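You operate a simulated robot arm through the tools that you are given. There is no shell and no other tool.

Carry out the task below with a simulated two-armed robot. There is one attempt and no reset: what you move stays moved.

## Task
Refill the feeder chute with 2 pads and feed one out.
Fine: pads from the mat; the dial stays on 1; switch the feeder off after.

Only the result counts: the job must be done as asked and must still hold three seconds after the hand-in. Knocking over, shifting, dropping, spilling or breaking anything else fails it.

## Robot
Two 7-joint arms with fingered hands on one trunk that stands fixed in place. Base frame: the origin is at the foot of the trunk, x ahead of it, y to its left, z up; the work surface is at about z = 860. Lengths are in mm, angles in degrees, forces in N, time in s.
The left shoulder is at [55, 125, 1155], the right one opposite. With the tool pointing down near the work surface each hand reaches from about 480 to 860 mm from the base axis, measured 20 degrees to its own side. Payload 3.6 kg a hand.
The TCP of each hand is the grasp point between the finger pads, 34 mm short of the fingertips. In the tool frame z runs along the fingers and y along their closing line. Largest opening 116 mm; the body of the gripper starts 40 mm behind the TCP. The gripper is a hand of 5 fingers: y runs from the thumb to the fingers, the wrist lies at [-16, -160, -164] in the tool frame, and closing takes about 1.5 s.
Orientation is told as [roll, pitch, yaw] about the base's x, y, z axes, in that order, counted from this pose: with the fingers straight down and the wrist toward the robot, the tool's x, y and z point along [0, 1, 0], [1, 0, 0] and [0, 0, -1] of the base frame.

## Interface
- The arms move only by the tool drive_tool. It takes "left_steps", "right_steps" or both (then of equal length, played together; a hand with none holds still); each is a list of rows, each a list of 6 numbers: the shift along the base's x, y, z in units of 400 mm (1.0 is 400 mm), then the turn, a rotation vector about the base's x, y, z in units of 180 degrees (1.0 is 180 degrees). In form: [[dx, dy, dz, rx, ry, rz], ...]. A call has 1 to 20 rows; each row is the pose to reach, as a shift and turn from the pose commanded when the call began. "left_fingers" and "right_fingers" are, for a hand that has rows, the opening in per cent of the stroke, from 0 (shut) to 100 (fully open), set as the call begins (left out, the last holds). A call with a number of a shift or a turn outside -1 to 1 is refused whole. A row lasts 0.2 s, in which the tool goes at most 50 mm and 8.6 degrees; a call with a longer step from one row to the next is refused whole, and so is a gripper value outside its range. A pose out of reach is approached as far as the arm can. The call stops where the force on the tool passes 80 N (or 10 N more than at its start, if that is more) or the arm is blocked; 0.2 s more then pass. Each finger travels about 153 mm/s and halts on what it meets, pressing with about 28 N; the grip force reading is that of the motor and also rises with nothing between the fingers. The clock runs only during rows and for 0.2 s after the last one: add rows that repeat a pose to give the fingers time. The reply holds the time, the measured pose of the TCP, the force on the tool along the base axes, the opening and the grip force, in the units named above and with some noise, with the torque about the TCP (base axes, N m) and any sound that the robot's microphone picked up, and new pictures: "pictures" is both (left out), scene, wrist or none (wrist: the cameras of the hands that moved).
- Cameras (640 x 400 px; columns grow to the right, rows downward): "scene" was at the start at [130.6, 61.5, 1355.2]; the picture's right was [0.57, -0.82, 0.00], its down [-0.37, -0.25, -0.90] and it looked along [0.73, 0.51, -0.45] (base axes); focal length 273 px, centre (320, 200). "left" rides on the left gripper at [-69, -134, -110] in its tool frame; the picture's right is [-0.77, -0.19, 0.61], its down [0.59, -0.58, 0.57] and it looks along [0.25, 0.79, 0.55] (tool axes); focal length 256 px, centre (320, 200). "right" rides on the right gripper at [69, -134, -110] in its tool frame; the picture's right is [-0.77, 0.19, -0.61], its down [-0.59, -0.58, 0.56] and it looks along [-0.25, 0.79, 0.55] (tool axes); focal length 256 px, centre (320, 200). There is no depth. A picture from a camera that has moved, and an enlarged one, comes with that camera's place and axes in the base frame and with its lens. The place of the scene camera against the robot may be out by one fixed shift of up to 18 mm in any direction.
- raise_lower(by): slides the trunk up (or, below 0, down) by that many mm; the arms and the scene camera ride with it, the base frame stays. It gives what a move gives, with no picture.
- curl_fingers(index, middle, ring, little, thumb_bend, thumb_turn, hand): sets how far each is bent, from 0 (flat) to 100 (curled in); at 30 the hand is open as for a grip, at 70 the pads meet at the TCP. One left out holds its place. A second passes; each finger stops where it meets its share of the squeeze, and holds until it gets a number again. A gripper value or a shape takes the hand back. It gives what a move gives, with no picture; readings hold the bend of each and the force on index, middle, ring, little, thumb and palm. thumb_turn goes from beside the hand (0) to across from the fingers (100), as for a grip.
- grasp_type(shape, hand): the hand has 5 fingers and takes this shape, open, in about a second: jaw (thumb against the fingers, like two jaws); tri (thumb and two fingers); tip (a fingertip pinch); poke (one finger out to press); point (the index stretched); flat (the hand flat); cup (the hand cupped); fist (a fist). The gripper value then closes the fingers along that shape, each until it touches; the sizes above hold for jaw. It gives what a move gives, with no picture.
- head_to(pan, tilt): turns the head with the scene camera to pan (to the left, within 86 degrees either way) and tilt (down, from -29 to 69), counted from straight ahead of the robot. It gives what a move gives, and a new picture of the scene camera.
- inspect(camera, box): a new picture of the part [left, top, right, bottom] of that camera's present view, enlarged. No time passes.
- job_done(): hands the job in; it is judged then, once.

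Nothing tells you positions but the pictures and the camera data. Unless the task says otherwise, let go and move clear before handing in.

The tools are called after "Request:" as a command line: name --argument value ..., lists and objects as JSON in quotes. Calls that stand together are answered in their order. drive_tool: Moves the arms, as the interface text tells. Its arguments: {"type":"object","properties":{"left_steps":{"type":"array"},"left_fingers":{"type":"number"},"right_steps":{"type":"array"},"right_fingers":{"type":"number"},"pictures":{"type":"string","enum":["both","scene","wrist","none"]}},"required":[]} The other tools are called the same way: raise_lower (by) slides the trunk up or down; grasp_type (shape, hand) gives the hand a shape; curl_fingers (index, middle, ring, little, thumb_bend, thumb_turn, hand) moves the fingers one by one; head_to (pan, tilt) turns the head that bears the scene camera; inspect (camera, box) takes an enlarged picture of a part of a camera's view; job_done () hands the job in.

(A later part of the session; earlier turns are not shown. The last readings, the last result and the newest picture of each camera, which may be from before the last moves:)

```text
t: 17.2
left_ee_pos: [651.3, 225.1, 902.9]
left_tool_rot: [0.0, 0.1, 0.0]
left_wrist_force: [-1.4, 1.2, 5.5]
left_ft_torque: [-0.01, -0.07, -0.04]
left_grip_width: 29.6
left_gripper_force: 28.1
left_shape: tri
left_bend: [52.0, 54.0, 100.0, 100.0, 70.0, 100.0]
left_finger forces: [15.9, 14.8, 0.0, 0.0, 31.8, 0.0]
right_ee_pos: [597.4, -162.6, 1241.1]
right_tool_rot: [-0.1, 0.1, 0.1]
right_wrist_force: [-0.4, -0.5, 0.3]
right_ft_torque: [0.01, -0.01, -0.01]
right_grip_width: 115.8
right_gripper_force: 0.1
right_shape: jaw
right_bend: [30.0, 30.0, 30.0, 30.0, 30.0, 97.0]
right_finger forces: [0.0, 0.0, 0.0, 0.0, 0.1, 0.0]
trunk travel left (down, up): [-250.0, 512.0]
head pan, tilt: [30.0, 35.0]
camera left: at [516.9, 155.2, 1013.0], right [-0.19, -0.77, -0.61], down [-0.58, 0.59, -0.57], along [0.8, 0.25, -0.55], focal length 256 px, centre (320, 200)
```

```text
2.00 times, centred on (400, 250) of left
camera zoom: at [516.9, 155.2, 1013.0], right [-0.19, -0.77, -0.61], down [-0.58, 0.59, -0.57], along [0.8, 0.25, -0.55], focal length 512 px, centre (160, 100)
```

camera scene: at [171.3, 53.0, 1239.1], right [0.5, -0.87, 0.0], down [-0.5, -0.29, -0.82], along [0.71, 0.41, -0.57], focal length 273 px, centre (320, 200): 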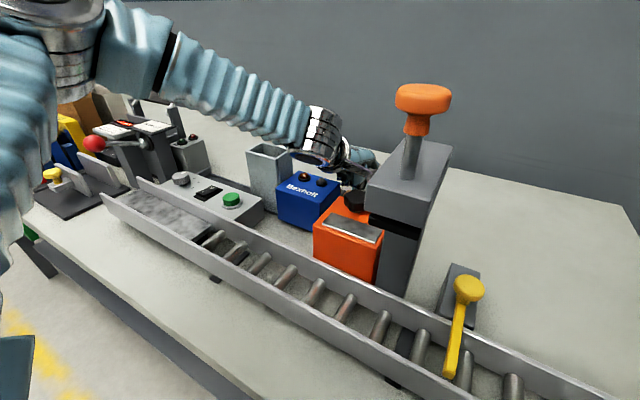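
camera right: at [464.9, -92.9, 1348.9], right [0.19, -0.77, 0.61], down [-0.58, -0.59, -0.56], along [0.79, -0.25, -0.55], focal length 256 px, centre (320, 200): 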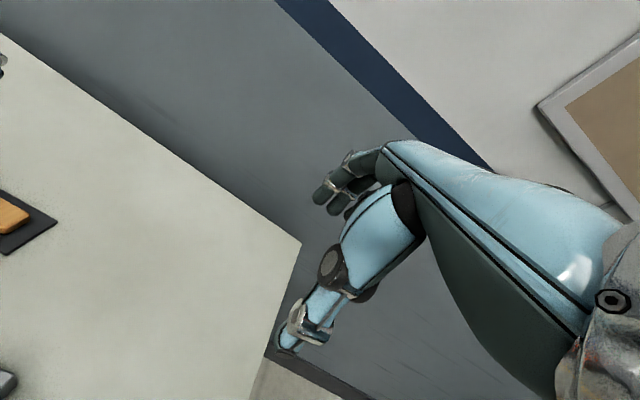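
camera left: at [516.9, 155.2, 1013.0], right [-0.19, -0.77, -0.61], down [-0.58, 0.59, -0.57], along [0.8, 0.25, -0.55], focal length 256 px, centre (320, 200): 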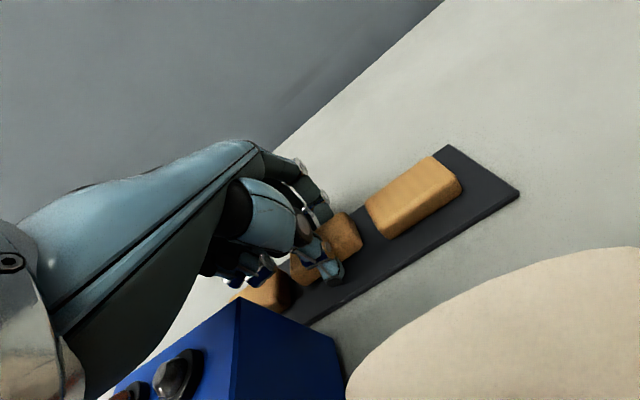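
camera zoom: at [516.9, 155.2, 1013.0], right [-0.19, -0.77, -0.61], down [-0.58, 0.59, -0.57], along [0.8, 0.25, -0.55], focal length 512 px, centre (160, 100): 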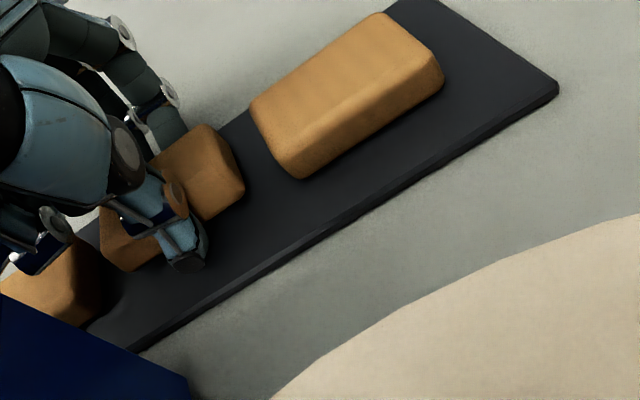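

Gripped with ~30 N on both sides. Lifting straight up.

Request:
drive_tool --left_steps '[[0, 0, 0.05, 0, 0, 0], [0, 0, 0.12, 0, 0, 0], [0, 0, 0.22, 0, 0, 0], [0, 0, 0.32, 0, 0, 0], [0, 0, 0.42, 0, 0, 0]]'

Request:
inspect --camera "left" --box '[240, 150, 560, 350]'

Request:
inspect --camera "scene" --box '[270, 60, 430, 160]'

```text
t: 18.4
left_ee_pos: [651.1, 222.8, 1073.3]
left_tool_rot: [0.0, 0.1, 0.0]
left_wrist_force: [0.4, -0.8, 0.1]
left_ft_torque: [0.02, 0.0, -0.01]
left_grip_width: 29.7
left_gripper_force: 27.7
left_shape: tri
left_bend: [52.0, 54.0, 100.0, 100.0, 70.0, 100.0]
left_finger forces: [15.5, 14.6, 0.0, 0.0, 30.1, 0.1]
right_ee_pos: [598.2, -162.0, 1240.8]
right_tool_rot: [0.0, 0.0, 0.1]
right_wrist_force: [-1.5, 1.0, 0.3]
right_ft_torque: [-0.03, 0.03, 0.0]
right_grip_width: 116.0
right_gripper_force: 0.1
right_shape: jaw
right_bend: [30.0, 30.0, 30.0, 30.0, 30.0, 97.0]
right_finger forces: [0.0, 0.0, 0.0, 0.0, 0.1, 0.1]
trunk travel left (down, up): [-250.0, 512.0]
head pan, tilt: [30.0, 35.0]
camera scene: at [170.4, 52.5, 1239.3], right [0.5, -0.87, 0.0], down [-0.5, -0.29, -0.82], along [0.71, 0.41, -0.57], focal length 273 px, centre (320, 200)
camera left: at [516.2, 154.0, 1183.8], right [-0.19, -0.77, -0.61], down [-0.58, 0.59, -0.56], along [0.79, 0.25, -0.56], focal length 256 px, centre (320, 200)
```

scene: 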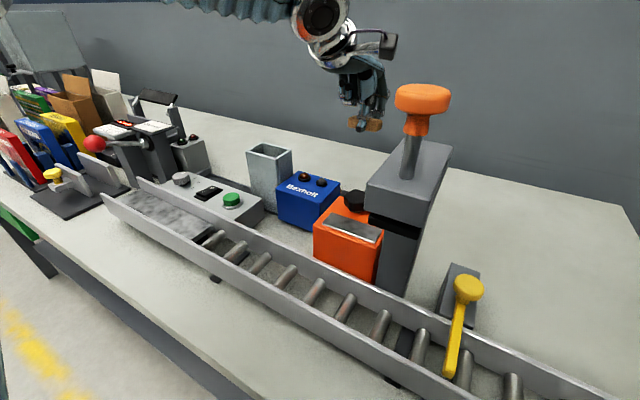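
left: 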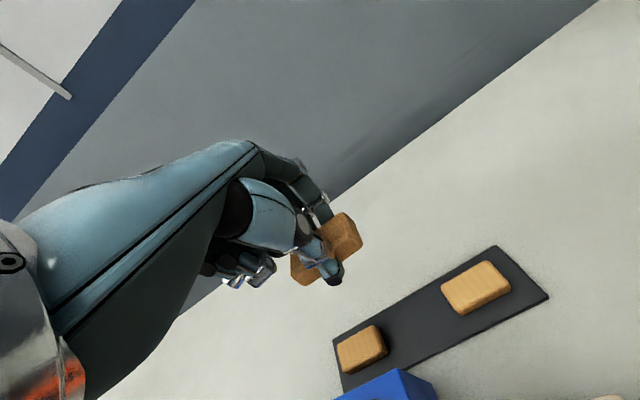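

```text
2.00 times, centred on (400, 250) of left
camera zoom: at [516.2, 154.0, 1183.8], right [-0.19, -0.77, -0.61], down [-0.58, 0.59, -0.56], along [0.79, 0.25, -0.56], focal length 512 px, centre (160, 100)
```

zoom: 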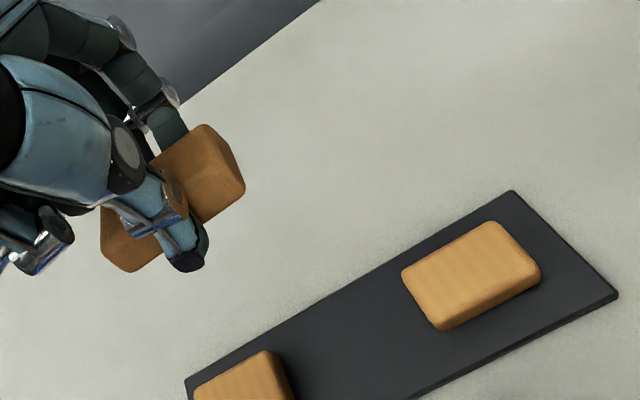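

```text
4.00 times, centred on (350, 110) of scene
camera zoom: at [170.4, 52.5, 1239.3], right [0.5, -0.87, 0.0], down [-0.5, -0.29, -0.82], along [0.71, 0.41, -0.57], focal length 1092 px, centre (200, 560)
```

zoom: 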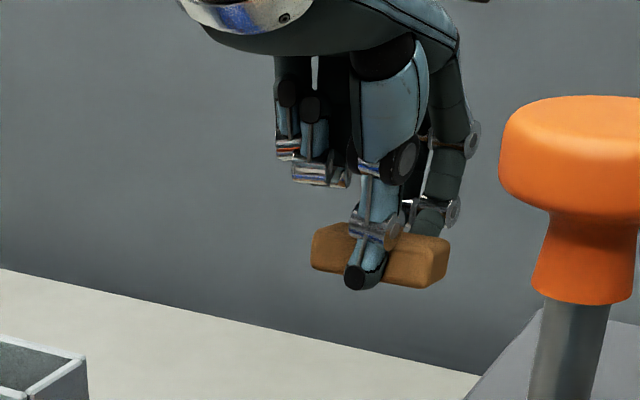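

Pad 2 is held firmly and level, about 8 mm beyond the TCP in x. I'll carry it above the chute and look before lowering.

Request:
drive_tool --left_steps '[[-0.05, 0.07, 0.03, 0, 0, 0], [-0.1, 0.15, 0.03, 0, 0, 0], [-0.16, 0.23, 0.03, 0, 0, 0], [-0.21, 0.31, 0.03, 0, 0, 0], [-0.262, 0.385, 0.03, 0, 0, 0], [-0.262, 0.385, 0.0, 0, 0, 0], [-0.262, 0.385, 0.0, 0, 0, 0]]'

Request:
inspect --camera "left" --box '[240, 150, 480, 300]'

Request:
inspect --camera "scene" --box '[200, 80, 360, 180]'

```text
t: 20.0
left_ee_pos: [547.3, 378.7, 1070.1]
left_tool_rot: [0.0, 0.1, 0.0]
left_wrist_force: [0.0, -0.1, 0.4]
left_ft_torque: [-0.01, -0.01, 0.02]
left_grip_width: 29.7
left_gripper_force: 27.6
left_shape: tri
left_bend: [52.0, 54.0, 100.0, 100.0, 70.0, 100.0]
left_finger forces: [15.4, 14.4, 0.0, 0.0, 29.9, 0.1]
right_ee_pos: [599.2, -161.6, 1240.3]
right_tool_rot: [0.0, 0.0, 0.0]
right_wrist_force: [0.1, -0.9, -0.8]
right_ft_torque: [-0.03, -0.03, 0.01]
right_grip_width: 116.1
right_gripper_force: 0.0
right_shape: jaw
right_bend: [30.0, 30.0, 30.0, 30.0, 30.0, 97.0]
right_finger forces: [0.0, 0.1, 0.1, 0.0, 0.0, 0.0]
trunk travel left (down, up): [-250.0, 512.0]
head pan, tilt: [30.0, 35.0]
camera scene: at [171.0, 53.0, 1239.2], right [0.5, -0.87, 0.0], down [-0.5, -0.29, -0.82], along [0.71, 0.41, -0.57], focal length 273 px, centre (320, 200)
camera left: at [412.8, 309.8, 1180.2], right [-0.19, -0.77, -0.61], down [-0.58, 0.59, -0.57], along [0.79, 0.25, -0.55], focal length 256 px, centre (320, 200)
```

scene: 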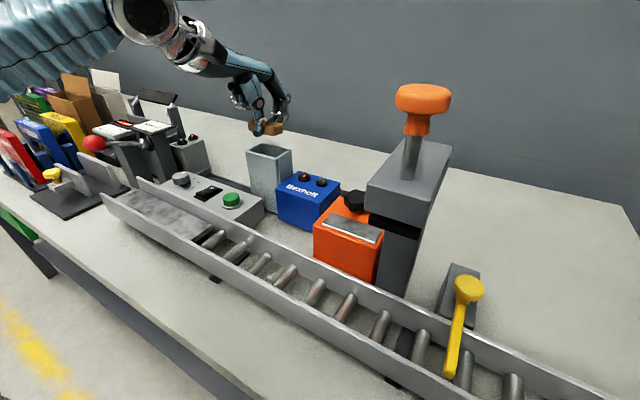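
left: 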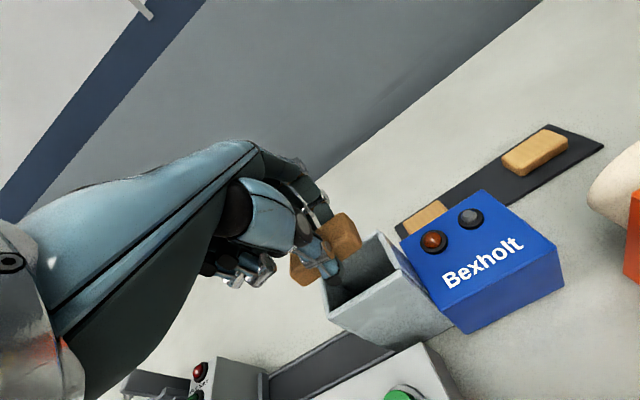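

```text
2.67 times, centred on (360, 225) of left
camera zoom: at [412.8, 309.8, 1180.2], right [-0.19, -0.77, -0.61], down [-0.58, 0.59, -0.57], along [0.79, 0.25, -0.55], focal length 683 px, centre (213, 133)
```

zoom: 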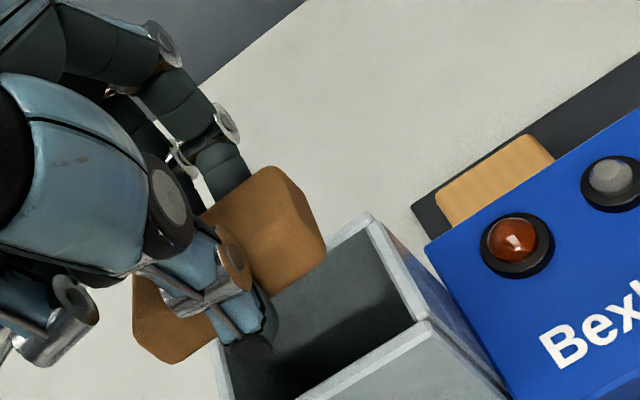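

```text
4.00 times, centred on (280, 130) of scene
camera zoom: at [171.0, 53.0, 1239.2], right [0.5, -0.87, 0.0], down [-0.5, -0.29, -0.82], along [0.71, 0.41, -0.57], focal length 1092 px, centre (480, 480)
```

zoom: 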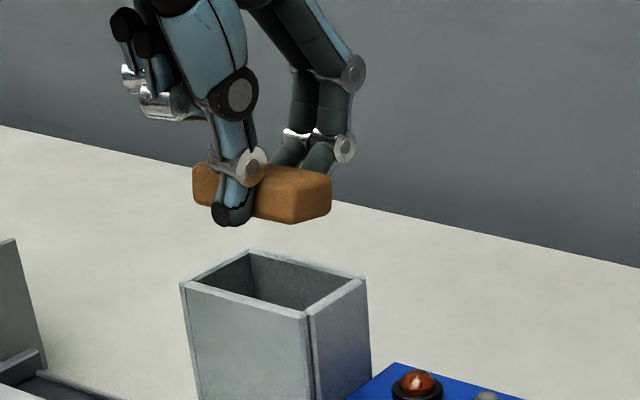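

Relative to the chute mouth (inner about x 534–575, y 347–409) the pad is within ~1 mm of centred. I'll shift 1 mm in −y, lower until the pad is close above the rim and check.

Request:
drive_tool --left_steps '[[-0.001, -0.003, -0.03, 0, 0, 0], [-0.001, -0.003, -0.065, 0, 0, 0], [-0.001, -0.003, -0.065, 0, 0, 0]]'

Request:
inspect --camera "left" --box '[270, 190, 430, 290]'

Request:
inspect --camera "scene" --box '[220, 100, 316, 160]'

```text
t: 20.8
left_ee_pos: [546.2, 376.0, 1044.6]
left_tool_rot: [0.0, 0.0, -0.1]
left_wrist_force: [0.1, 0.0, -0.4]
left_ft_torque: [0.02, -0.03, 0.0]
left_grip_width: 29.6
left_gripper_force: 27.9
left_shape: tri
left_bend: [52.0, 54.0, 100.0, 100.0, 70.0, 100.0]
left_finger forces: [15.4, 14.4, 0.0, 0.0, 29.8, 0.0]
right_ee_pos: [598.7, -161.1, 1240.7]
right_tool_rot: [0.0, 0.1, 0.1]
right_wrist_force: [-0.2, -0.7, -0.7]
right_ft_torque: [0.01, 0.01, -0.01]
right_grip_width: 116.0
right_gripper_force: 0.0
right_shape: jaw
right_bend: [30.0, 30.0, 30.0, 30.0, 30.0, 97.0]
right_finger forces: [0.1, 0.0, 0.0, 0.0, 0.1, 0.1]
trunk travel left (down, up): [-250.0, 512.0]
head pan, tilt: [30.0, 35.0]
camera scene: at [170.8, 52.8, 1239.2], right [0.5, -0.87, 0.0], down [-0.5, -0.29, -0.82], along [0.71, 0.41, -0.57], focal length 273 px, centre (320, 200)
camera left: at [412.3, 308.1, 1154.3], right [-0.19, -0.77, -0.61], down [-0.58, 0.59, -0.57], along [0.79, 0.25, -0.55], focal length 256 px, centre (320, 200)
```

scene: 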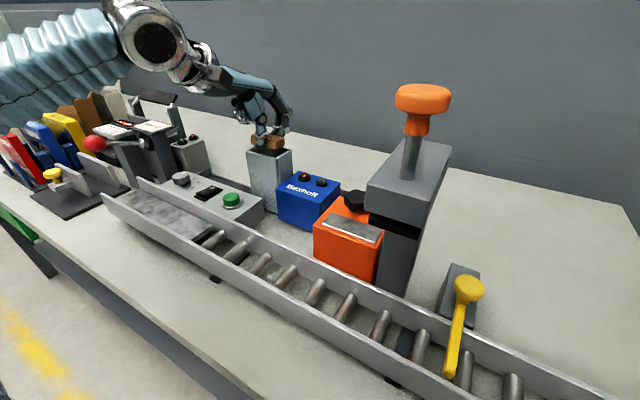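
left: 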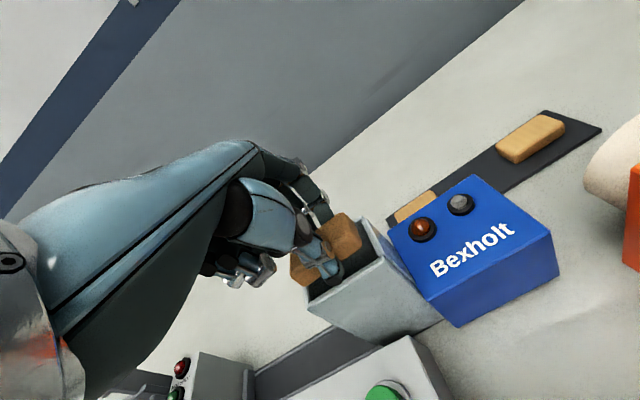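

```text
4.00 times, centred on (350, 240) of left
camera zoom: at [412.3, 308.1, 1154.3], right [-0.19, -0.77, -0.61], down [-0.58, 0.59, -0.57], along [0.79, 0.25, -0.55], focal length 1024 px, centre (200, 40)
```

zoom: 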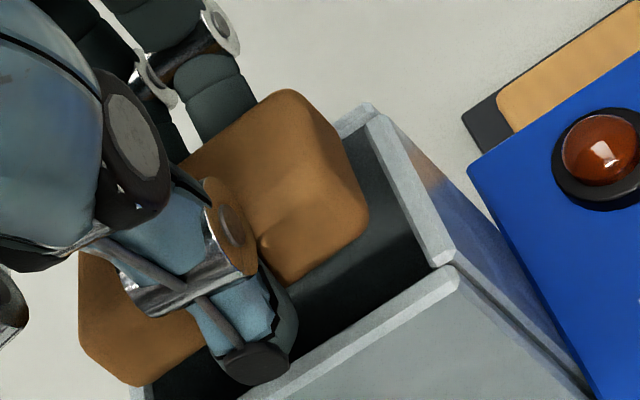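

```text
6.67 times, centred on (268, 130) of scene
camera zoom: at [170.8, 52.8, 1239.2], right [0.5, -0.87, 0.0], down [-0.5, -0.29, -0.82], along [0.71, 0.41, -0.57], focal length 1820 px, centre (667, 667)
```

zoom: 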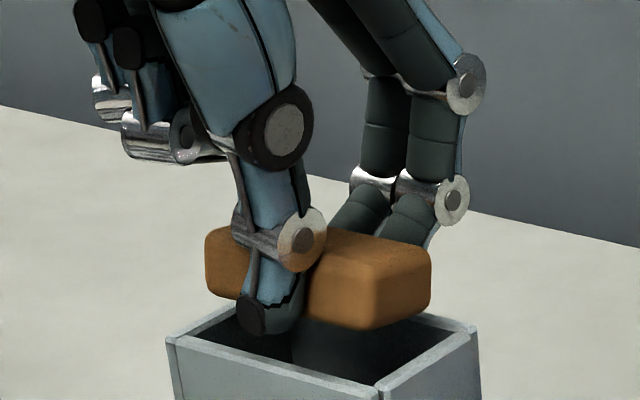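

The pad is centred over the mouth within a couple of mm. I'll lower 6 mm more and release.

Request:
drive_tool --left_steps '[[0, 0, -0.008, 0, 0, 0], [0, 0, -0.016, 0, 0, 0], [0, 0, -0.016, 0, 0, 0]]'

Request:
inspect --camera "left" --box '[270, 190, 430, 290]'

Request:
inspect --camera "scene" --box '[220, 100, 316, 160]'

```text
t: 21.6
left_ee_pos: [546.5, 376.7, 1039.0]
left_tool_rot: [0.0, 0.1, 0.0]
left_wrist_force: [0.0, -0.3, -0.3]
left_ft_torque: [-0.03, -0.03, 0.01]
left_grip_width: 29.5
left_gripper_force: 28.4
left_shape: tri
left_bend: [52.0, 54.0, 100.0, 100.0, 70.0, 100.0]
left_finger forces: [15.4, 14.4, 0.0, 0.0, 29.8, 0.0]
right_ee_pos: [598.8, -162.5, 1239.9]
right_tool_rot: [0.0, 0.0, 0.1]
right_wrist_force: [0.6, -0.5, -0.6]
right_ft_torque: [0.02, 0.03, -0.01]
right_grip_width: 116.0
right_gripper_force: 0.1
right_shape: jaw
right_bend: [30.0, 30.0, 30.0, 30.0, 30.0, 97.0]
right_finger forces: [0.1, 0.0, 0.1, 0.1, 0.1, 0.1]
trunk travel left (down, up): [-250.0, 512.0]
head pan, tilt: [30.0, 35.0]
camera scene: at [170.9, 52.9, 1239.1], right [0.5, -0.87, 0.0], down [-0.5, -0.29, -0.82], along [0.71, 0.41, -0.57], focal length 273 px, centre (320, 200)
camera left: at [412.3, 308.1, 1148.6], right [-0.19, -0.77, -0.61], down [-0.58, 0.59, -0.56], along [0.79, 0.25, -0.55], focal length 256 px, centre (320, 200)
```

scene: 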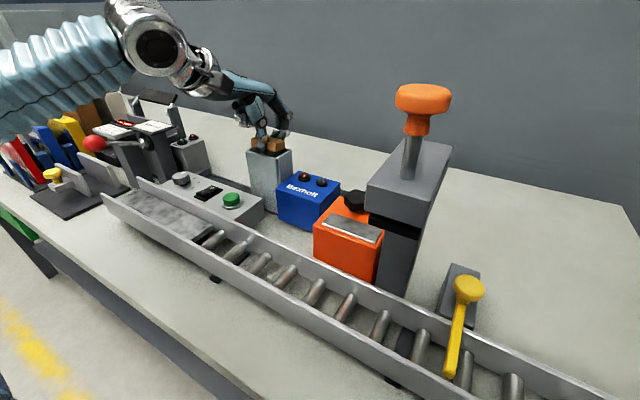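
left: 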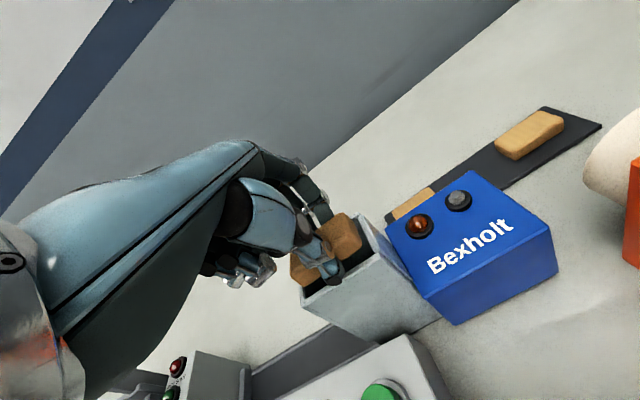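

```text
4.00 times, centred on (350, 240) of left
camera zoom: at [412.3, 308.1, 1148.6], right [-0.19, -0.77, -0.61], down [-0.58, 0.59, -0.56], along [0.79, 0.25, -0.55], focal length 1024 px, centre (200, 40)
```

zoom: 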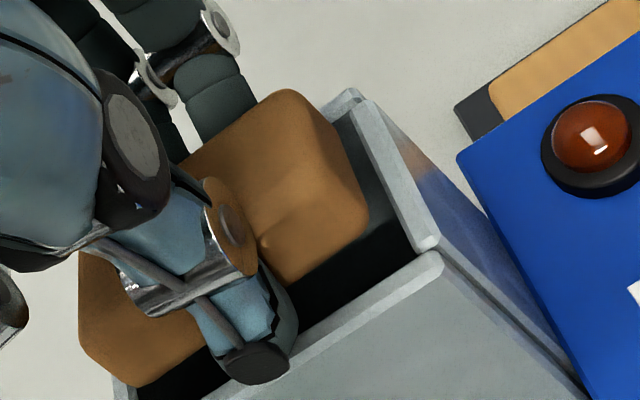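

```text
6.67 times, centred on (268, 130) of scene
camera zoom: at [170.9, 52.9, 1239.1], right [0.5, -0.87, 0.0], down [-0.5, -0.29, -0.82], along [0.71, 0.41, -0.57], focal length 1820 px, centre (667, 667)
```

zoom: 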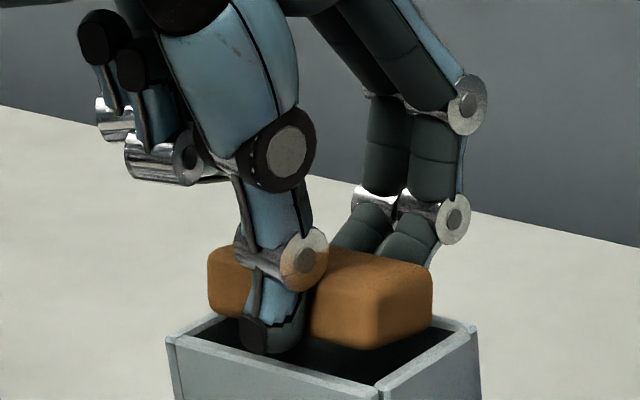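

Gaps look like ~4 mm front, ~2 mm on the −y side and ~0 on the +y side, so I'll shift 1 mm in −y, lower 2 mm and release.

Request:
drive_tool --left_steps '[[0, -0.003, -0.005, 0, 0, 0], [0, -0.003, -0.005, 0, 0, 0], [0, -0.003, -0.005, 0, 0, 0]]' --pictures "none"

Request:
drive_tool --left_steps '[[0, 0, 0, 0, 0, 0], [0, 0, 0, 0, 0, 0], [0, 0, 0, 0, 0, 0], [0, 0, 0, 0, 0, 0]]' --left_fingers 55

Request:
inspect --camera "left" --box '[270, 190, 430, 290]'

Request:
inspect --camera "scene" --box '[220, 100, 316, 160]'

```text
t: 22.4
left_ee_pos: [546.6, 375.4, 1036.3]
left_tool_rot: [0.0, 0.0, 0.1]
left_wrist_force: [0.7, -0.4, 0.1]
left_ft_torque: [-0.01, -0.01, 0.01]
left_grip_width: 29.4
left_gripper_force: 28.1
left_shape: tri
left_bend: [52.0, 54.0, 100.0, 100.0, 70.0, 100.0]
left_finger forces: [15.4, 14.5, 0.1, 0.0, 29.9, 0.1]
right_ee_pos: [600.1, -162.0, 1240.2]
right_tool_rot: [0.0, -0.1, 0.1]
right_wrist_force: [-0.3, -0.4, -0.1]
right_ft_torque: [0.01, -0.02, -0.03]
right_grip_width: 115.9
right_gripper_force: 0.0
right_shape: jaw
right_bend: [30.0, 30.0, 30.0, 30.0, 30.0, 97.0]
right_finger forces: [0.0, 0.0, 0.0, 0.0, 0.0, 0.1]
trunk travel left (down, up): [-250.0, 512.0]
head pan, tilt: [30.0, 35.0]
```

```text
t: 23.4
left_ee_pos: [545.0, 375.6, 1037.6]
left_tool_rot: [0.0, 0.0, 0.0]
left_wrist_force: [0.2, 1.4, -0.1]
left_ft_torque: [-0.01, 0.0, -0.02]
left_grip_width: 63.5
left_gripper_force: 0.1
left_shape: tri
left_bend: [42.0, 43.0, 98.0, 98.0, 62.0, 100.0]
left_finger forces: [0.1, 0.0, 0.0, 0.0, 0.1, 0.1]
right_ee_pos: [599.3, -162.5, 1239.1]
right_tool_rot: [0.0, 0.0, 0.1]
right_wrist_force: [0.2, -0.1, 0.5]
right_ft_torque: [0.0, -0.01, 0.04]
right_grip_width: 115.8
right_gripper_force: 0.2
right_shape: jaw
right_bend: [30.0, 30.0, 30.0, 30.0, 30.0, 97.0]
right_finger forces: [0.1, 0.0, 0.0, 0.0, 0.0, 0.1]
trunk travel left (down, up): [-250.0, 512.0]
head pan, tilt: [30.0, 35.0]
camera scene: at [170.9, 52.9, 1239.1], right [0.5, -0.87, 0.0], down [-0.5, -0.29, -0.82], along [0.71, 0.41, -0.57], focal length 273 px, centre (320, 200)
camera left: at [412.1, 306.8, 1146.6], right [-0.19, -0.77, -0.61], down [-0.58, 0.59, -0.57], along [0.79, 0.25, -0.55], focal length 256 px, centre (320, 200)
```

scene: 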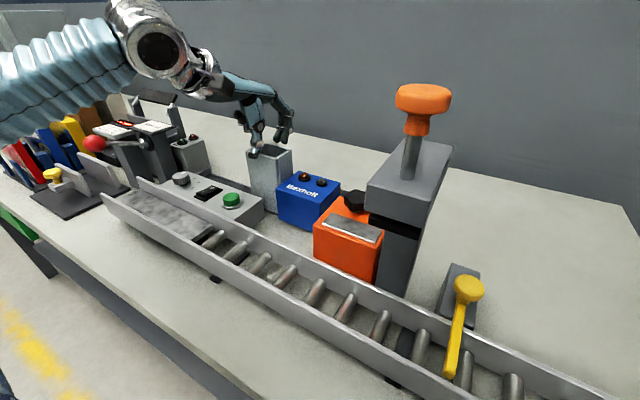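
left: 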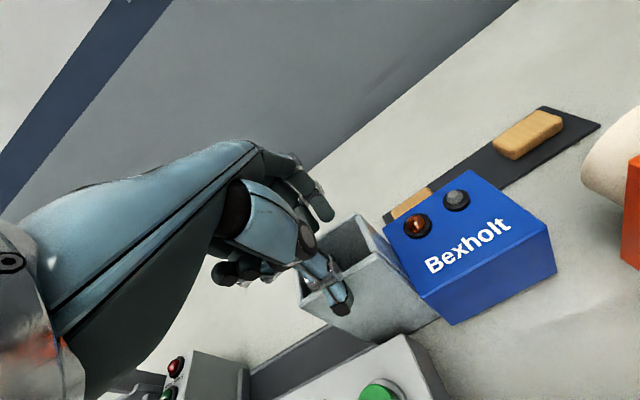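

```text
4.00 times, centred on (350, 240) of left
camera zoom: at [412.1, 306.8, 1146.6], right [-0.19, -0.77, -0.61], down [-0.58, 0.59, -0.57], along [0.79, 0.25, -0.55], focal length 1024 px, centre (200, 40)
```

zoom: 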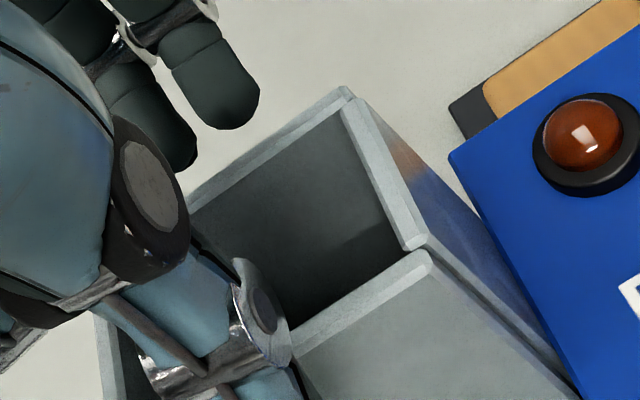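

```text
6.67 times, centred on (268, 130) of scene
camera zoom: at [170.9, 52.9, 1239.1], right [0.5, -0.87, 0.0], down [-0.5, -0.29, -0.82], along [0.71, 0.41, -0.57], focal length 1820 px, centre (667, 667)
```

zoom: 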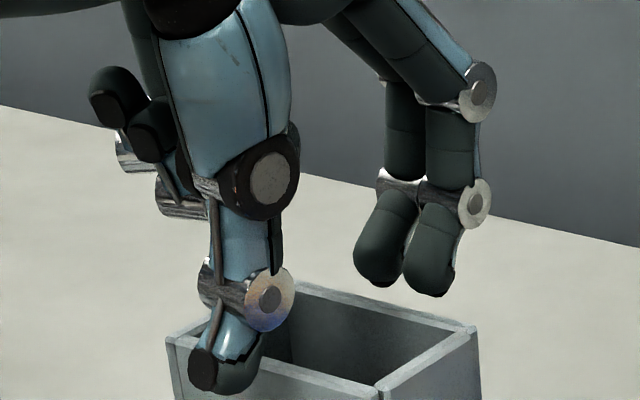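

Pad 2 dropped into the chute. For the second pad (pad 1 at y≈300 behind the blue box) I'll approach with the hand yawed −90°, gripping its ends; I'll raise and turn at a safe height and test the reach.

Request:
drive_tool --left_steps '[[0, 0, 0.1, 0, 0, 0], [0, 0, 0.2, 0, 0, 0], [0, 0, 0.28, 0, 0, 0], [0.02, -0.015, 0.28, 0, 0, -0.045], [0.045, -0.03, 0.28, 0, 0, -0.09], [0.07, -0.05, 0.28, 0, 0, -0.135], [0.09, -0.065, 0.28, 0, 0, -0.18], [0.115, -0.08, 0.28, 0, 0, -0.225], [0.14, -0.1, 0.28, 0, 0, -0.27], [0.16, -0.12, 0.28, 0, 0, -0.315], [0.185, -0.135, 0.28, 0, 0, -0.36], [0.21, -0.15, 0.28, 0, 0, -0.405], [0.235, -0.17, 0.28, 0, 0, -0.45], [0.26, -0.189, 0.28, 0, 0, -0.5]]'

Request:
inspect --camera "scene" --box '[220, 100, 316, 160]'

```text
refused: row 14 steps farther than a row can; nothing moved
```

```text
6.67 times, centred on (268, 130) of scene
camera zoom: at [170.9, 52.9, 1239.1], right [0.5, -0.87, 0.0], down [-0.5, -0.29, -0.82], along [0.71, 0.41, -0.57], focal length 1820 px, centre (667, 667)
```

zoom: 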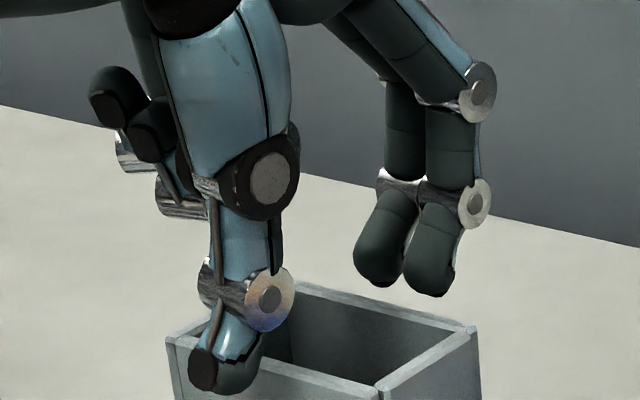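

The last row turned slightly too far (9° > 8.6°); I'll resend with evenly spread rows.

Request:
drive_tool --left_steps '[[0, 0, 0.1, 0, 0, 0], [0, 0, 0.2, 0, 0, 0], [0, 0, 0.28, 0, 0, 0], [0.02, -0.015, 0.28, 0, 0, -0.042], [0.045, -0.03, 0.28, 0, 0, -0.084], [0.07, -0.05, 0.28, 0, 0, -0.126], [0.09, -0.065, 0.28, 0, 0, -0.168], [0.115, -0.08, 0.28, 0, 0, -0.21], [0.14, -0.1, 0.28, 0, 0, -0.252], [0.16, -0.12, 0.28, 0, 0, -0.294], [0.185, -0.135, 0.28, 0, 0, -0.336], [0.21, -0.15, 0.28, 0, 0, -0.378], [0.235, -0.17, 0.28, 0, 0, -0.42], [0.26, -0.189, 0.28, 0, 0, -0.46], [0.26, -0.189, 0.28, 0, 0, -0.5]]'

Request:
inspect --camera "scene" --box '[220, 100, 316, 160]'

```text
t: 26.6
left_ee_pos: [559.7, 262.0, 1084.5]
left_tool_rot: [0.0, -0.1, -89.8]
left_wrist_force: [0.8, 0.5, -1.1]
left_ft_torque: [0.0, 0.01, -0.01]
left_grip_width: 63.6
left_gripper_force: 0.0
left_shape: tri
left_bend: [42.0, 43.0, 98.0, 98.0, 62.0, 100.0]
left_finger forces: [0.1, 0.0, 0.0, 0.0, 0.0, 0.0]
left hand out of reach, approached as far as the arm can: row 11, 12, 13, 14, 15
right_ee_pos: [600.1, -161.7, 1239.9]
right_tool_rot: [-0.1, 0.1, 0.0]
right_wrist_force: [-0.2, 0.8, -1.4]
right_ft_torque: [-0.02, -0.01, -0.03]
right_grip_width: 115.8
right_gripper_force: 0.1
right_shape: jaw
right_bend: [30.0, 30.0, 30.0, 30.0, 30.0, 97.0]
right_finger forces: [0.0, 0.1, 0.1, 0.0, 0.0, 0.1]
trunk travel left (down, up): [-250.0, 512.0]
head pan, tilt: [30.0, 35.0]
camera scene: at [174.4, 53.4, 1238.9], right [0.5, -0.87, 0.0], down [-0.5, -0.29, -0.82], along [0.71, 0.41, -0.58], focal length 273 px, centre (320, 200)
camera left: at [489.8, 396.9, 1194.4], right [-0.77, 0.19, -0.61], down [0.59, 0.58, -0.57], along [0.25, -0.8, -0.55], focal length 256 px, centre (320, 200)
```

scene: 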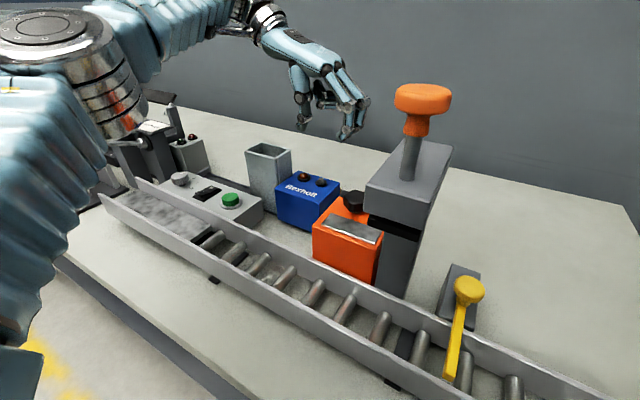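
left: 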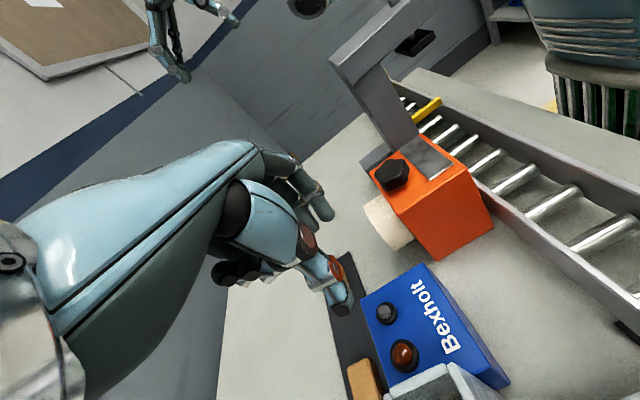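

```text
6.67 times, centred on (268, 130) of scene
camera zoom: at [174.4, 53.4, 1238.9], right [0.5, -0.87, 0.0], down [-0.5, -0.29, -0.82], along [0.71, 0.41, -0.58], focal length 1820 px, centre (667, 667)
```

zoom: 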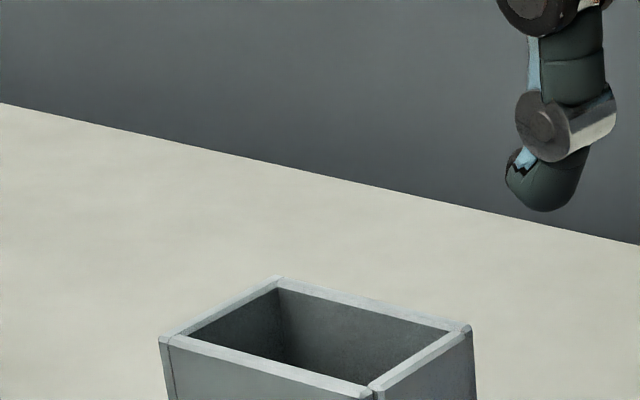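

At yaw −90° the arm can't reach, so I'll return to yaw 0 and instead take pad 1 with the normal orientation, slipping the thumb into the ~40 mm gap behind the blue box.

Request:
drive_tool --left_steps '[[0, 0.02, 0.05, 0, 0, 0.04], [0.0, 0.04, 0.1, 0, 0, 0.08], [0, 0.06, 0.16, 0, 0, 0.12], [0, 0.08, 0.16, 0, 0, 0.16], [0, 0.095, 0.16, 0, 0, 0.2], [0.01, 0.095, 0.16, 0, 0, 0.24], [0.02, 0.095, 0.16, 0, 0, 0.28], [0.03, 0.095, 0.16, 0, 0, 0.32], [0.04, 0.095, 0.16, 0, 0, 0.36], [0.06, 0.095, 0.16, 0, 0, 0.4], [0.08, 0.095, 0.16, 0, 0, 0.44], [0.1, 0.095, 0.16, 0, 0, 0.48], [0.1, 0.095, 0.16, 0, 0, 0.5]]'

Request:
inspect --camera "left" --box '[300, 200, 620, 400]'

```text
t: 29.4
left_ee_pos: [597.2, 299.1, 1151.8]
left_tool_rot: [-0.2, 0.1, 0.1]
left_wrist_force: [-1.0, -0.3, 0.1]
left_ft_torque: [0.03, 0.0, -0.01]
left_grip_width: 63.7
left_gripper_force: 0.1
left_shape: tri
left_bend: [42.0, 43.0, 98.0, 98.0, 62.0, 100.0]
left_finger forces: [0.0, 0.0, 0.0, 0.0, 0.1, 0.0]
right_ee_pos: [598.6, -160.9, 1240.8]
right_tool_rot: [-0.1, 0.0, 0.2]
right_wrist_force: [0.1, -0.6, -0.1]
right_ft_torque: [0.03, 0.01, 0.03]
right_grip_width: 116.1
right_gripper_force: 0.1
right_shape: jaw
right_bend: [30.0, 30.0, 30.0, 30.0, 30.0, 97.0]
right_finger forces: [0.0, 0.0, 0.0, 0.1, 0.0, 0.0]
trunk travel left (down, up): [-250.0, 512.0]
head pan, tilt: [30.0, 35.0]
camera scene: at [170.8, 52.7, 1239.2], right [0.5, -0.87, 0.0], down [-0.5, -0.29, -0.82], along [0.71, 0.41, -0.57], focal length 273 px, centre (320, 200)
camera left: at [463.0, 229.5, 1261.3], right [-0.18, -0.77, -0.61], down [-0.58, 0.59, -0.57], along [0.79, 0.25, -0.55], focal length 256 px, centre (320, 200)
```

scene: 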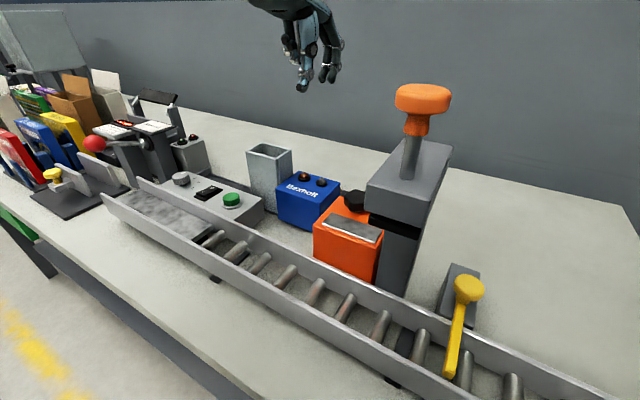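
left: 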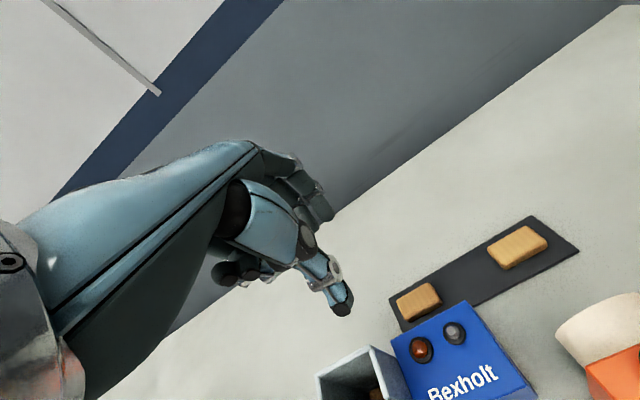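

```text
2.00 times, centred on (460, 300) of left
camera zoom: at [463.0, 229.5, 1261.3], right [-0.18, -0.77, -0.61], down [-0.58, 0.59, -0.57], along [0.79, 0.25, -0.55], focal length 512 px, centre (40, 0)
```

zoom: 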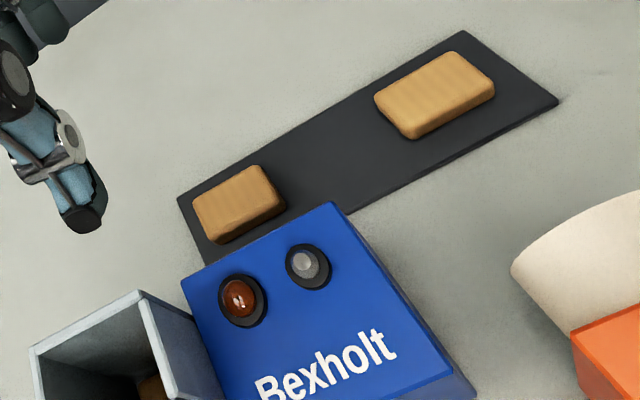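

Pad 1 is centred near (649.5, 299) and the blue box's back face is at x≈592.5, giving ~41 mm for the thumb. I'll narrow the fingers a little and descend in stages, watching forces.

Request:
drive_tool --left_steps '[[0.07, -0.002, 0, 0, 0, 0], [0.134, -0.004, 0, 0, 0, 0], [0.134, -0.004, -0.1, 0, 0, 0], [0.134, -0.004, -0.2, 0, 0, 0], [0.134, -0.004, -0.3, 0, 0, 0], [0.134, -0.004, -0.4, 0, 0, 0], [0.134, -0.004, -0.46, 0, 0, 0], [0.134, -0.004, -0.46, 0, 0, 0]]' --left_fingers 50

Request:
inspect --camera "left" --box '[240, 200, 480, 350]'

Request:
inspect --camera "scene" --box '[240, 110, 400, 210]'

```text
t: 31.2
left_ee_pos: [650.2, 296.6, 966.6]
left_tool_rot: [0.0, 0.1, -0.1]
left_wrist_force: [0.6, 0.1, -0.6]
left_ft_torque: [0.0, 0.03, -0.02]
left_grip_width: 58.4
left_gripper_force: 0.2
left_shape: tri
left_bend: [43.0, 45.0, 98.0, 98.0, 64.0, 100.0]
left_finger forces: [0.1, 0.0, 0.1, 0.0, 0.1, 0.2]
right_ee_pos: [598.5, -162.0, 1241.1]
right_tool_rot: [0.1, 0.1, 0.1]
right_wrist_force: [0.9, -0.1, -0.5]
right_ft_torque: [-0.01, 0.01, -0.02]
right_grip_width: 115.9
right_gripper_force: 0.1
right_shape: jaw
right_bend: [30.0, 30.0, 30.0, 30.0, 30.0, 97.0]
right_finger forces: [0.1, 0.1, 0.1, 0.0, 0.0, 0.1]
trunk travel left (down, up): [-250.0, 512.0]
head pan, tilt: [30.0, 35.0]
camera scene: at [170.8, 52.7, 1239.2], right [0.5, -0.87, 0.0], down [-0.5, -0.29, -0.82], along [0.71, 0.41, -0.57], focal length 273 px, centre (320, 200)
camera left: at [516.0, 227.7, 1075.9], right [-0.19, -0.77, -0.61], down [-0.58, 0.59, -0.57], along [0.79, 0.25, -0.55], focal length 256 px, centre (320, 200)
```

scene: 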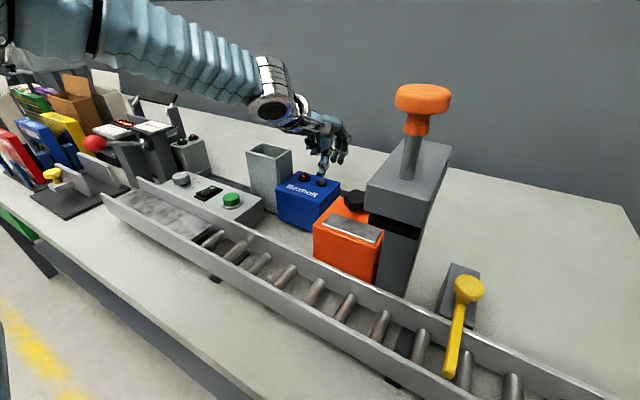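
left: 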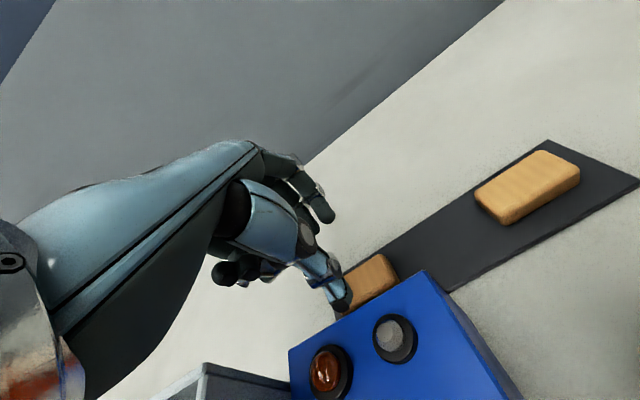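

```text
2.67 times, centred on (360, 275) of left
camera zoom: at [516.0, 227.7, 1075.9], right [-0.19, -0.77, -0.61], down [-0.58, 0.59, -0.57], along [0.79, 0.25, -0.55], focal length 683 px, centre (213, 0)
```

zoom: 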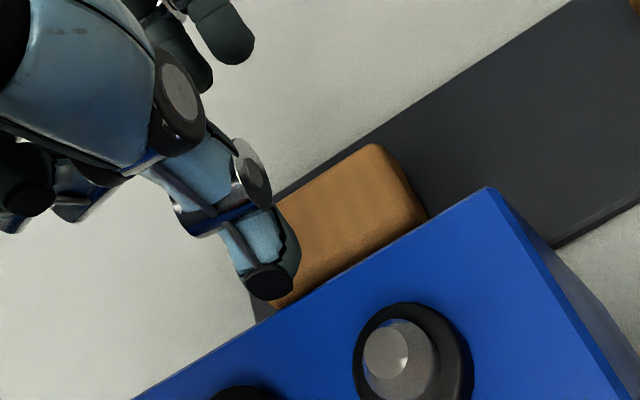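

```text
4.00 times, centred on (320, 160) of scene
camera zoom: at [170.8, 52.7, 1239.2], right [0.5, -0.87, 0.0], down [-0.5, -0.29, -0.82], along [0.71, 0.41, -0.57], focal length 1092 px, centre (320, 360)
```

zoom: 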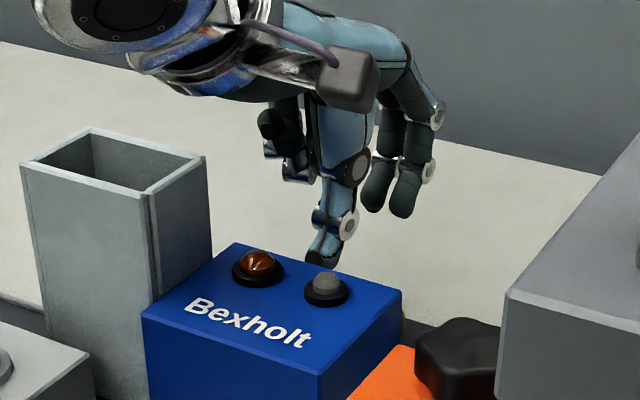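

Thumb tip is ~18 mm behind the blue box face. Descending in small stages with force checks.

Request:
drive_tool --left_steps '[[0.002, 0, -0.04, 0, 0, 0], [0.002, 0, -0.08, 0, 0, 0], [0.002, 0, -0.08, 0, 0, 0]]'

Request:
inspect --camera "left" --box '[200, 200, 440, 350]'

Request:
inspect --camera "scene" --box '[240, 110, 400, 210]'

```text
t: 32.0
left_ee_pos: [650.7, 297.1, 934.7]
left_tool_rot: [0.0, 0.0, 0.0]
left_wrist_force: [0.2, -0.2, 0.6]
left_ft_torque: [-0.01, -0.01, 0.02]
left_grip_width: 58.1
left_gripper_force: 0.1
left_shape: tri
left_bend: [43.0, 45.0, 98.0, 98.0, 64.0, 100.0]
left_finger forces: [0.0, 0.1, 0.0, 0.0, 0.1, 0.1]
right_ee_pos: [598.5, -162.0, 1240.6]
right_tool_rot: [0.1, 0.0, 0.1]
right_wrist_force: [-0.2, 0.6, -1.0]
right_ft_torque: [-0.01, 0.01, 0.02]
right_grip_width: 115.9
right_gripper_force: 0.1
right_shape: jaw
right_bend: [30.0, 30.0, 30.0, 30.0, 30.0, 97.0]
right_finger forces: [0.1, 0.0, 0.1, 0.0, 0.0, 0.1]
trunk travel left (down, up): [-250.0, 512.0]
head pan, tilt: [30.0, 35.0]
camera scene: at [170.8, 52.7, 1239.2], right [0.5, -0.87, 0.0], down [-0.5, -0.29, -0.82], along [0.71, 0.41, -0.57], focal length 273 px, centre (320, 200)
camera left: at [516.8, 228.2, 1045.8], right [-0.19, -0.77, -0.61], down [-0.58, 0.59, -0.57], along [0.79, 0.25, -0.55], focal length 256 px, centre (320, 200)
```

scene: 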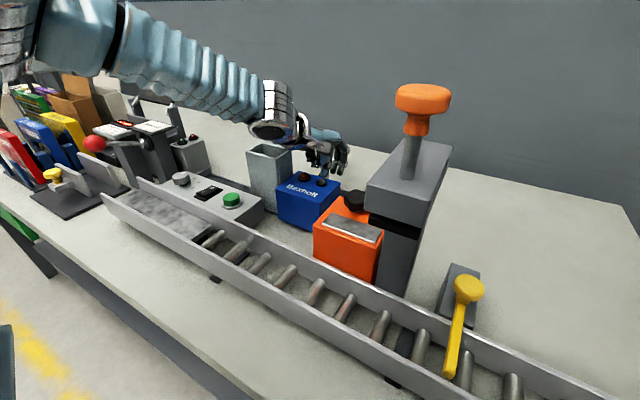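
left: 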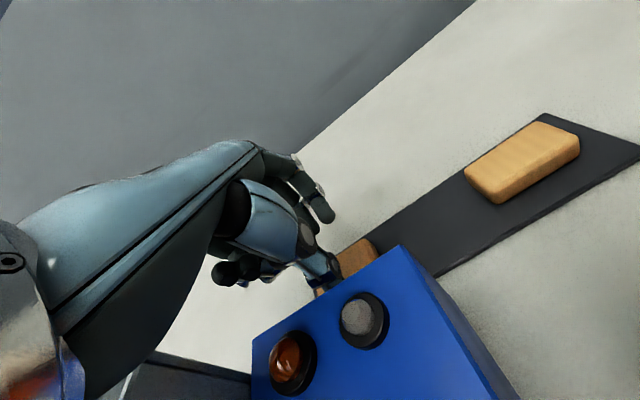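

```text
2.67 times, centred on (320, 275) of left
camera zoom: at [516.8, 228.2, 1045.8], right [-0.19, -0.77, -0.61], down [-0.58, 0.59, -0.57], along [0.79, 0.25, -0.55], focal length 683 px, centre (320, 0)
```

zoom: 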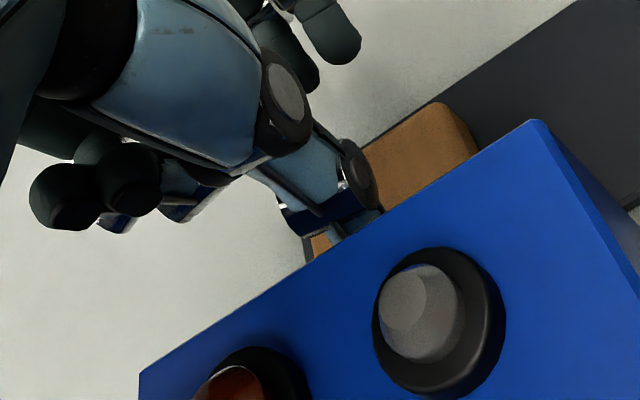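

```text
4.00 times, centred on (320, 160) of scene
camera zoom: at [170.8, 52.7, 1239.2], right [0.5, -0.87, 0.0], down [-0.5, -0.29, -0.82], along [0.71, 0.41, -0.57], focal length 1092 px, centre (320, 360)
```

zoom: 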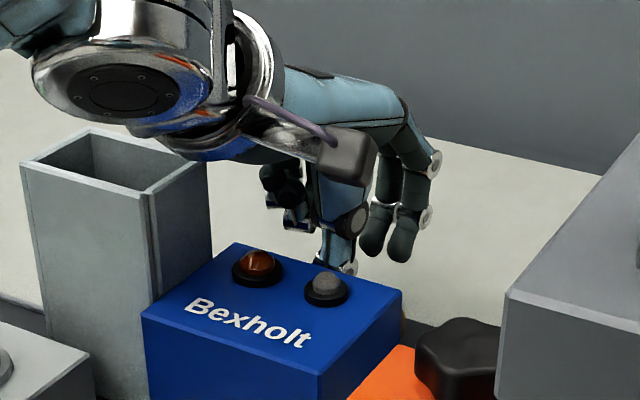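

Still clear on all sides with no contact. Continuing down another 20 mm.

Request:
drive_tool --left_steps '[[0, 0, -0.025, 0, 0, 0], [0, 0, -0.05, 0, 0, 0], [0, 0, -0.05, 0, 0, 0]]'

Request:
inspect --camera "left" --box '[200, 180, 440, 330]'

Request:
inspect --camera "scene" --box '[240, 110, 400, 210]'

```text
t: 32.8
left_ee_pos: [652.3, 297.5, 915.6]
left_tool_rot: [0.0, 0.0, 0.0]
left_wrist_force: [1.0, 0.5, 1.2]
left_ft_torque: [0.04, 0.15, 0.01]
left_grip_width: 58.3
left_gripper_force: 0.1
left_shape: tri
left_bend: [43.0, 45.0, 98.0, 98.0, 64.0, 100.0]
left_finger forces: [0.1, 0.0, 0.0, 0.0, 0.0, 1.4]
right_ee_pos: [599.3, -162.6, 1240.5]
right_tool_rot: [0.0, 0.1, 0.2]
right_wrist_force: [-0.5, 0.4, 0.5]
right_ft_torque: [-0.04, 0.02, 0.0]
right_grip_width: 115.9
right_gripper_force: 0.0
right_shape: jaw
right_bend: [30.0, 30.0, 30.0, 30.0, 30.0, 97.0]
right_finger forces: [0.0, 0.1, 0.2, 0.0, 0.0, 0.0]
trunk travel left (down, up): [-250.0, 512.0]
head pan, tilt: [30.0, 35.0]
camera scene: at [171.0, 52.7, 1239.2], right [0.5, -0.87, 0.0], down [-0.5, -0.29, -0.82], along [0.71, 0.41, -0.57], focal length 273 px, centre (320, 200)
camera left: at [516.8, 228.3, 1025.0], right [-0.19, -0.77, -0.61], down [-0.58, 0.59, -0.57], along [0.79, 0.25, -0.55], focal length 256 px, centre (320, 200)
```

scene: 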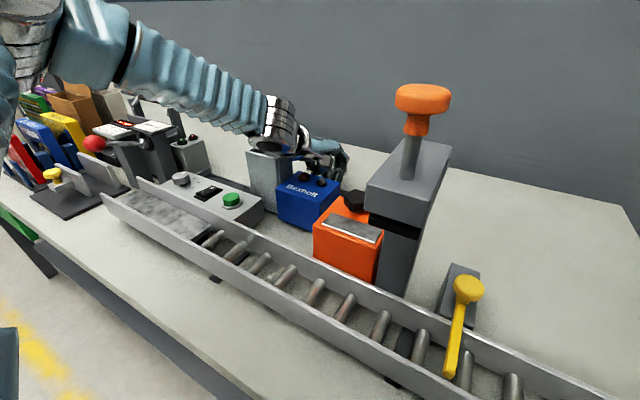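
left: 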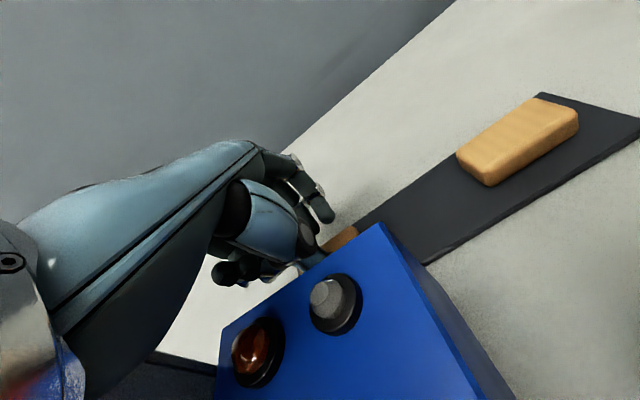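

```text
2.67 times, centred on (320, 255) of left
camera zoom: at [516.8, 228.3, 1025.0], right [-0.19, -0.77, -0.61], down [-0.58, 0.59, -0.57], along [0.79, 0.25, -0.55], focal length 683 px, centre (320, 53)
```

zoom: 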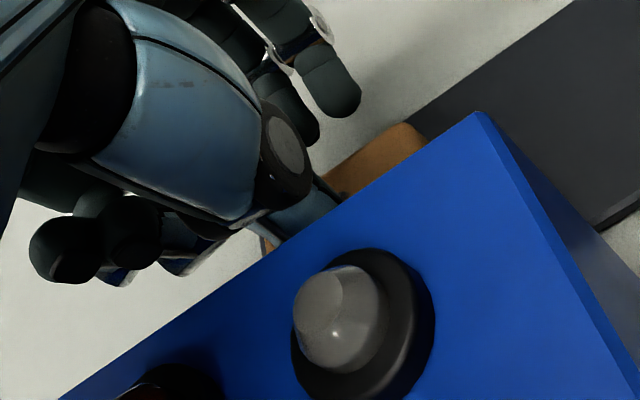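

```text
4.00 times, centred on (320, 160) of scene
camera zoom: at [171.0, 52.7, 1239.2], right [0.5, -0.87, 0.0], down [-0.5, -0.29, -0.82], along [0.71, 0.41, -0.57], focal length 1092 px, centre (320, 360)
```

zoom: 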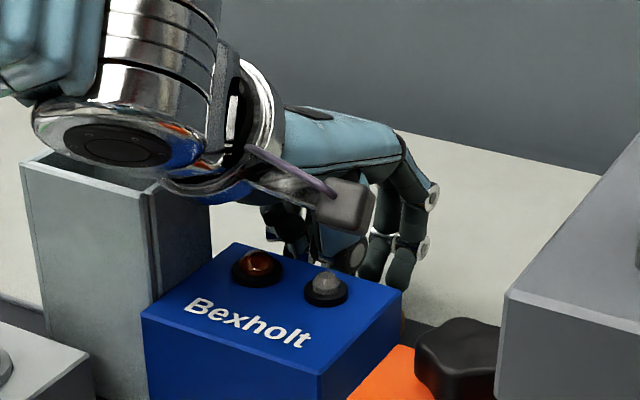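

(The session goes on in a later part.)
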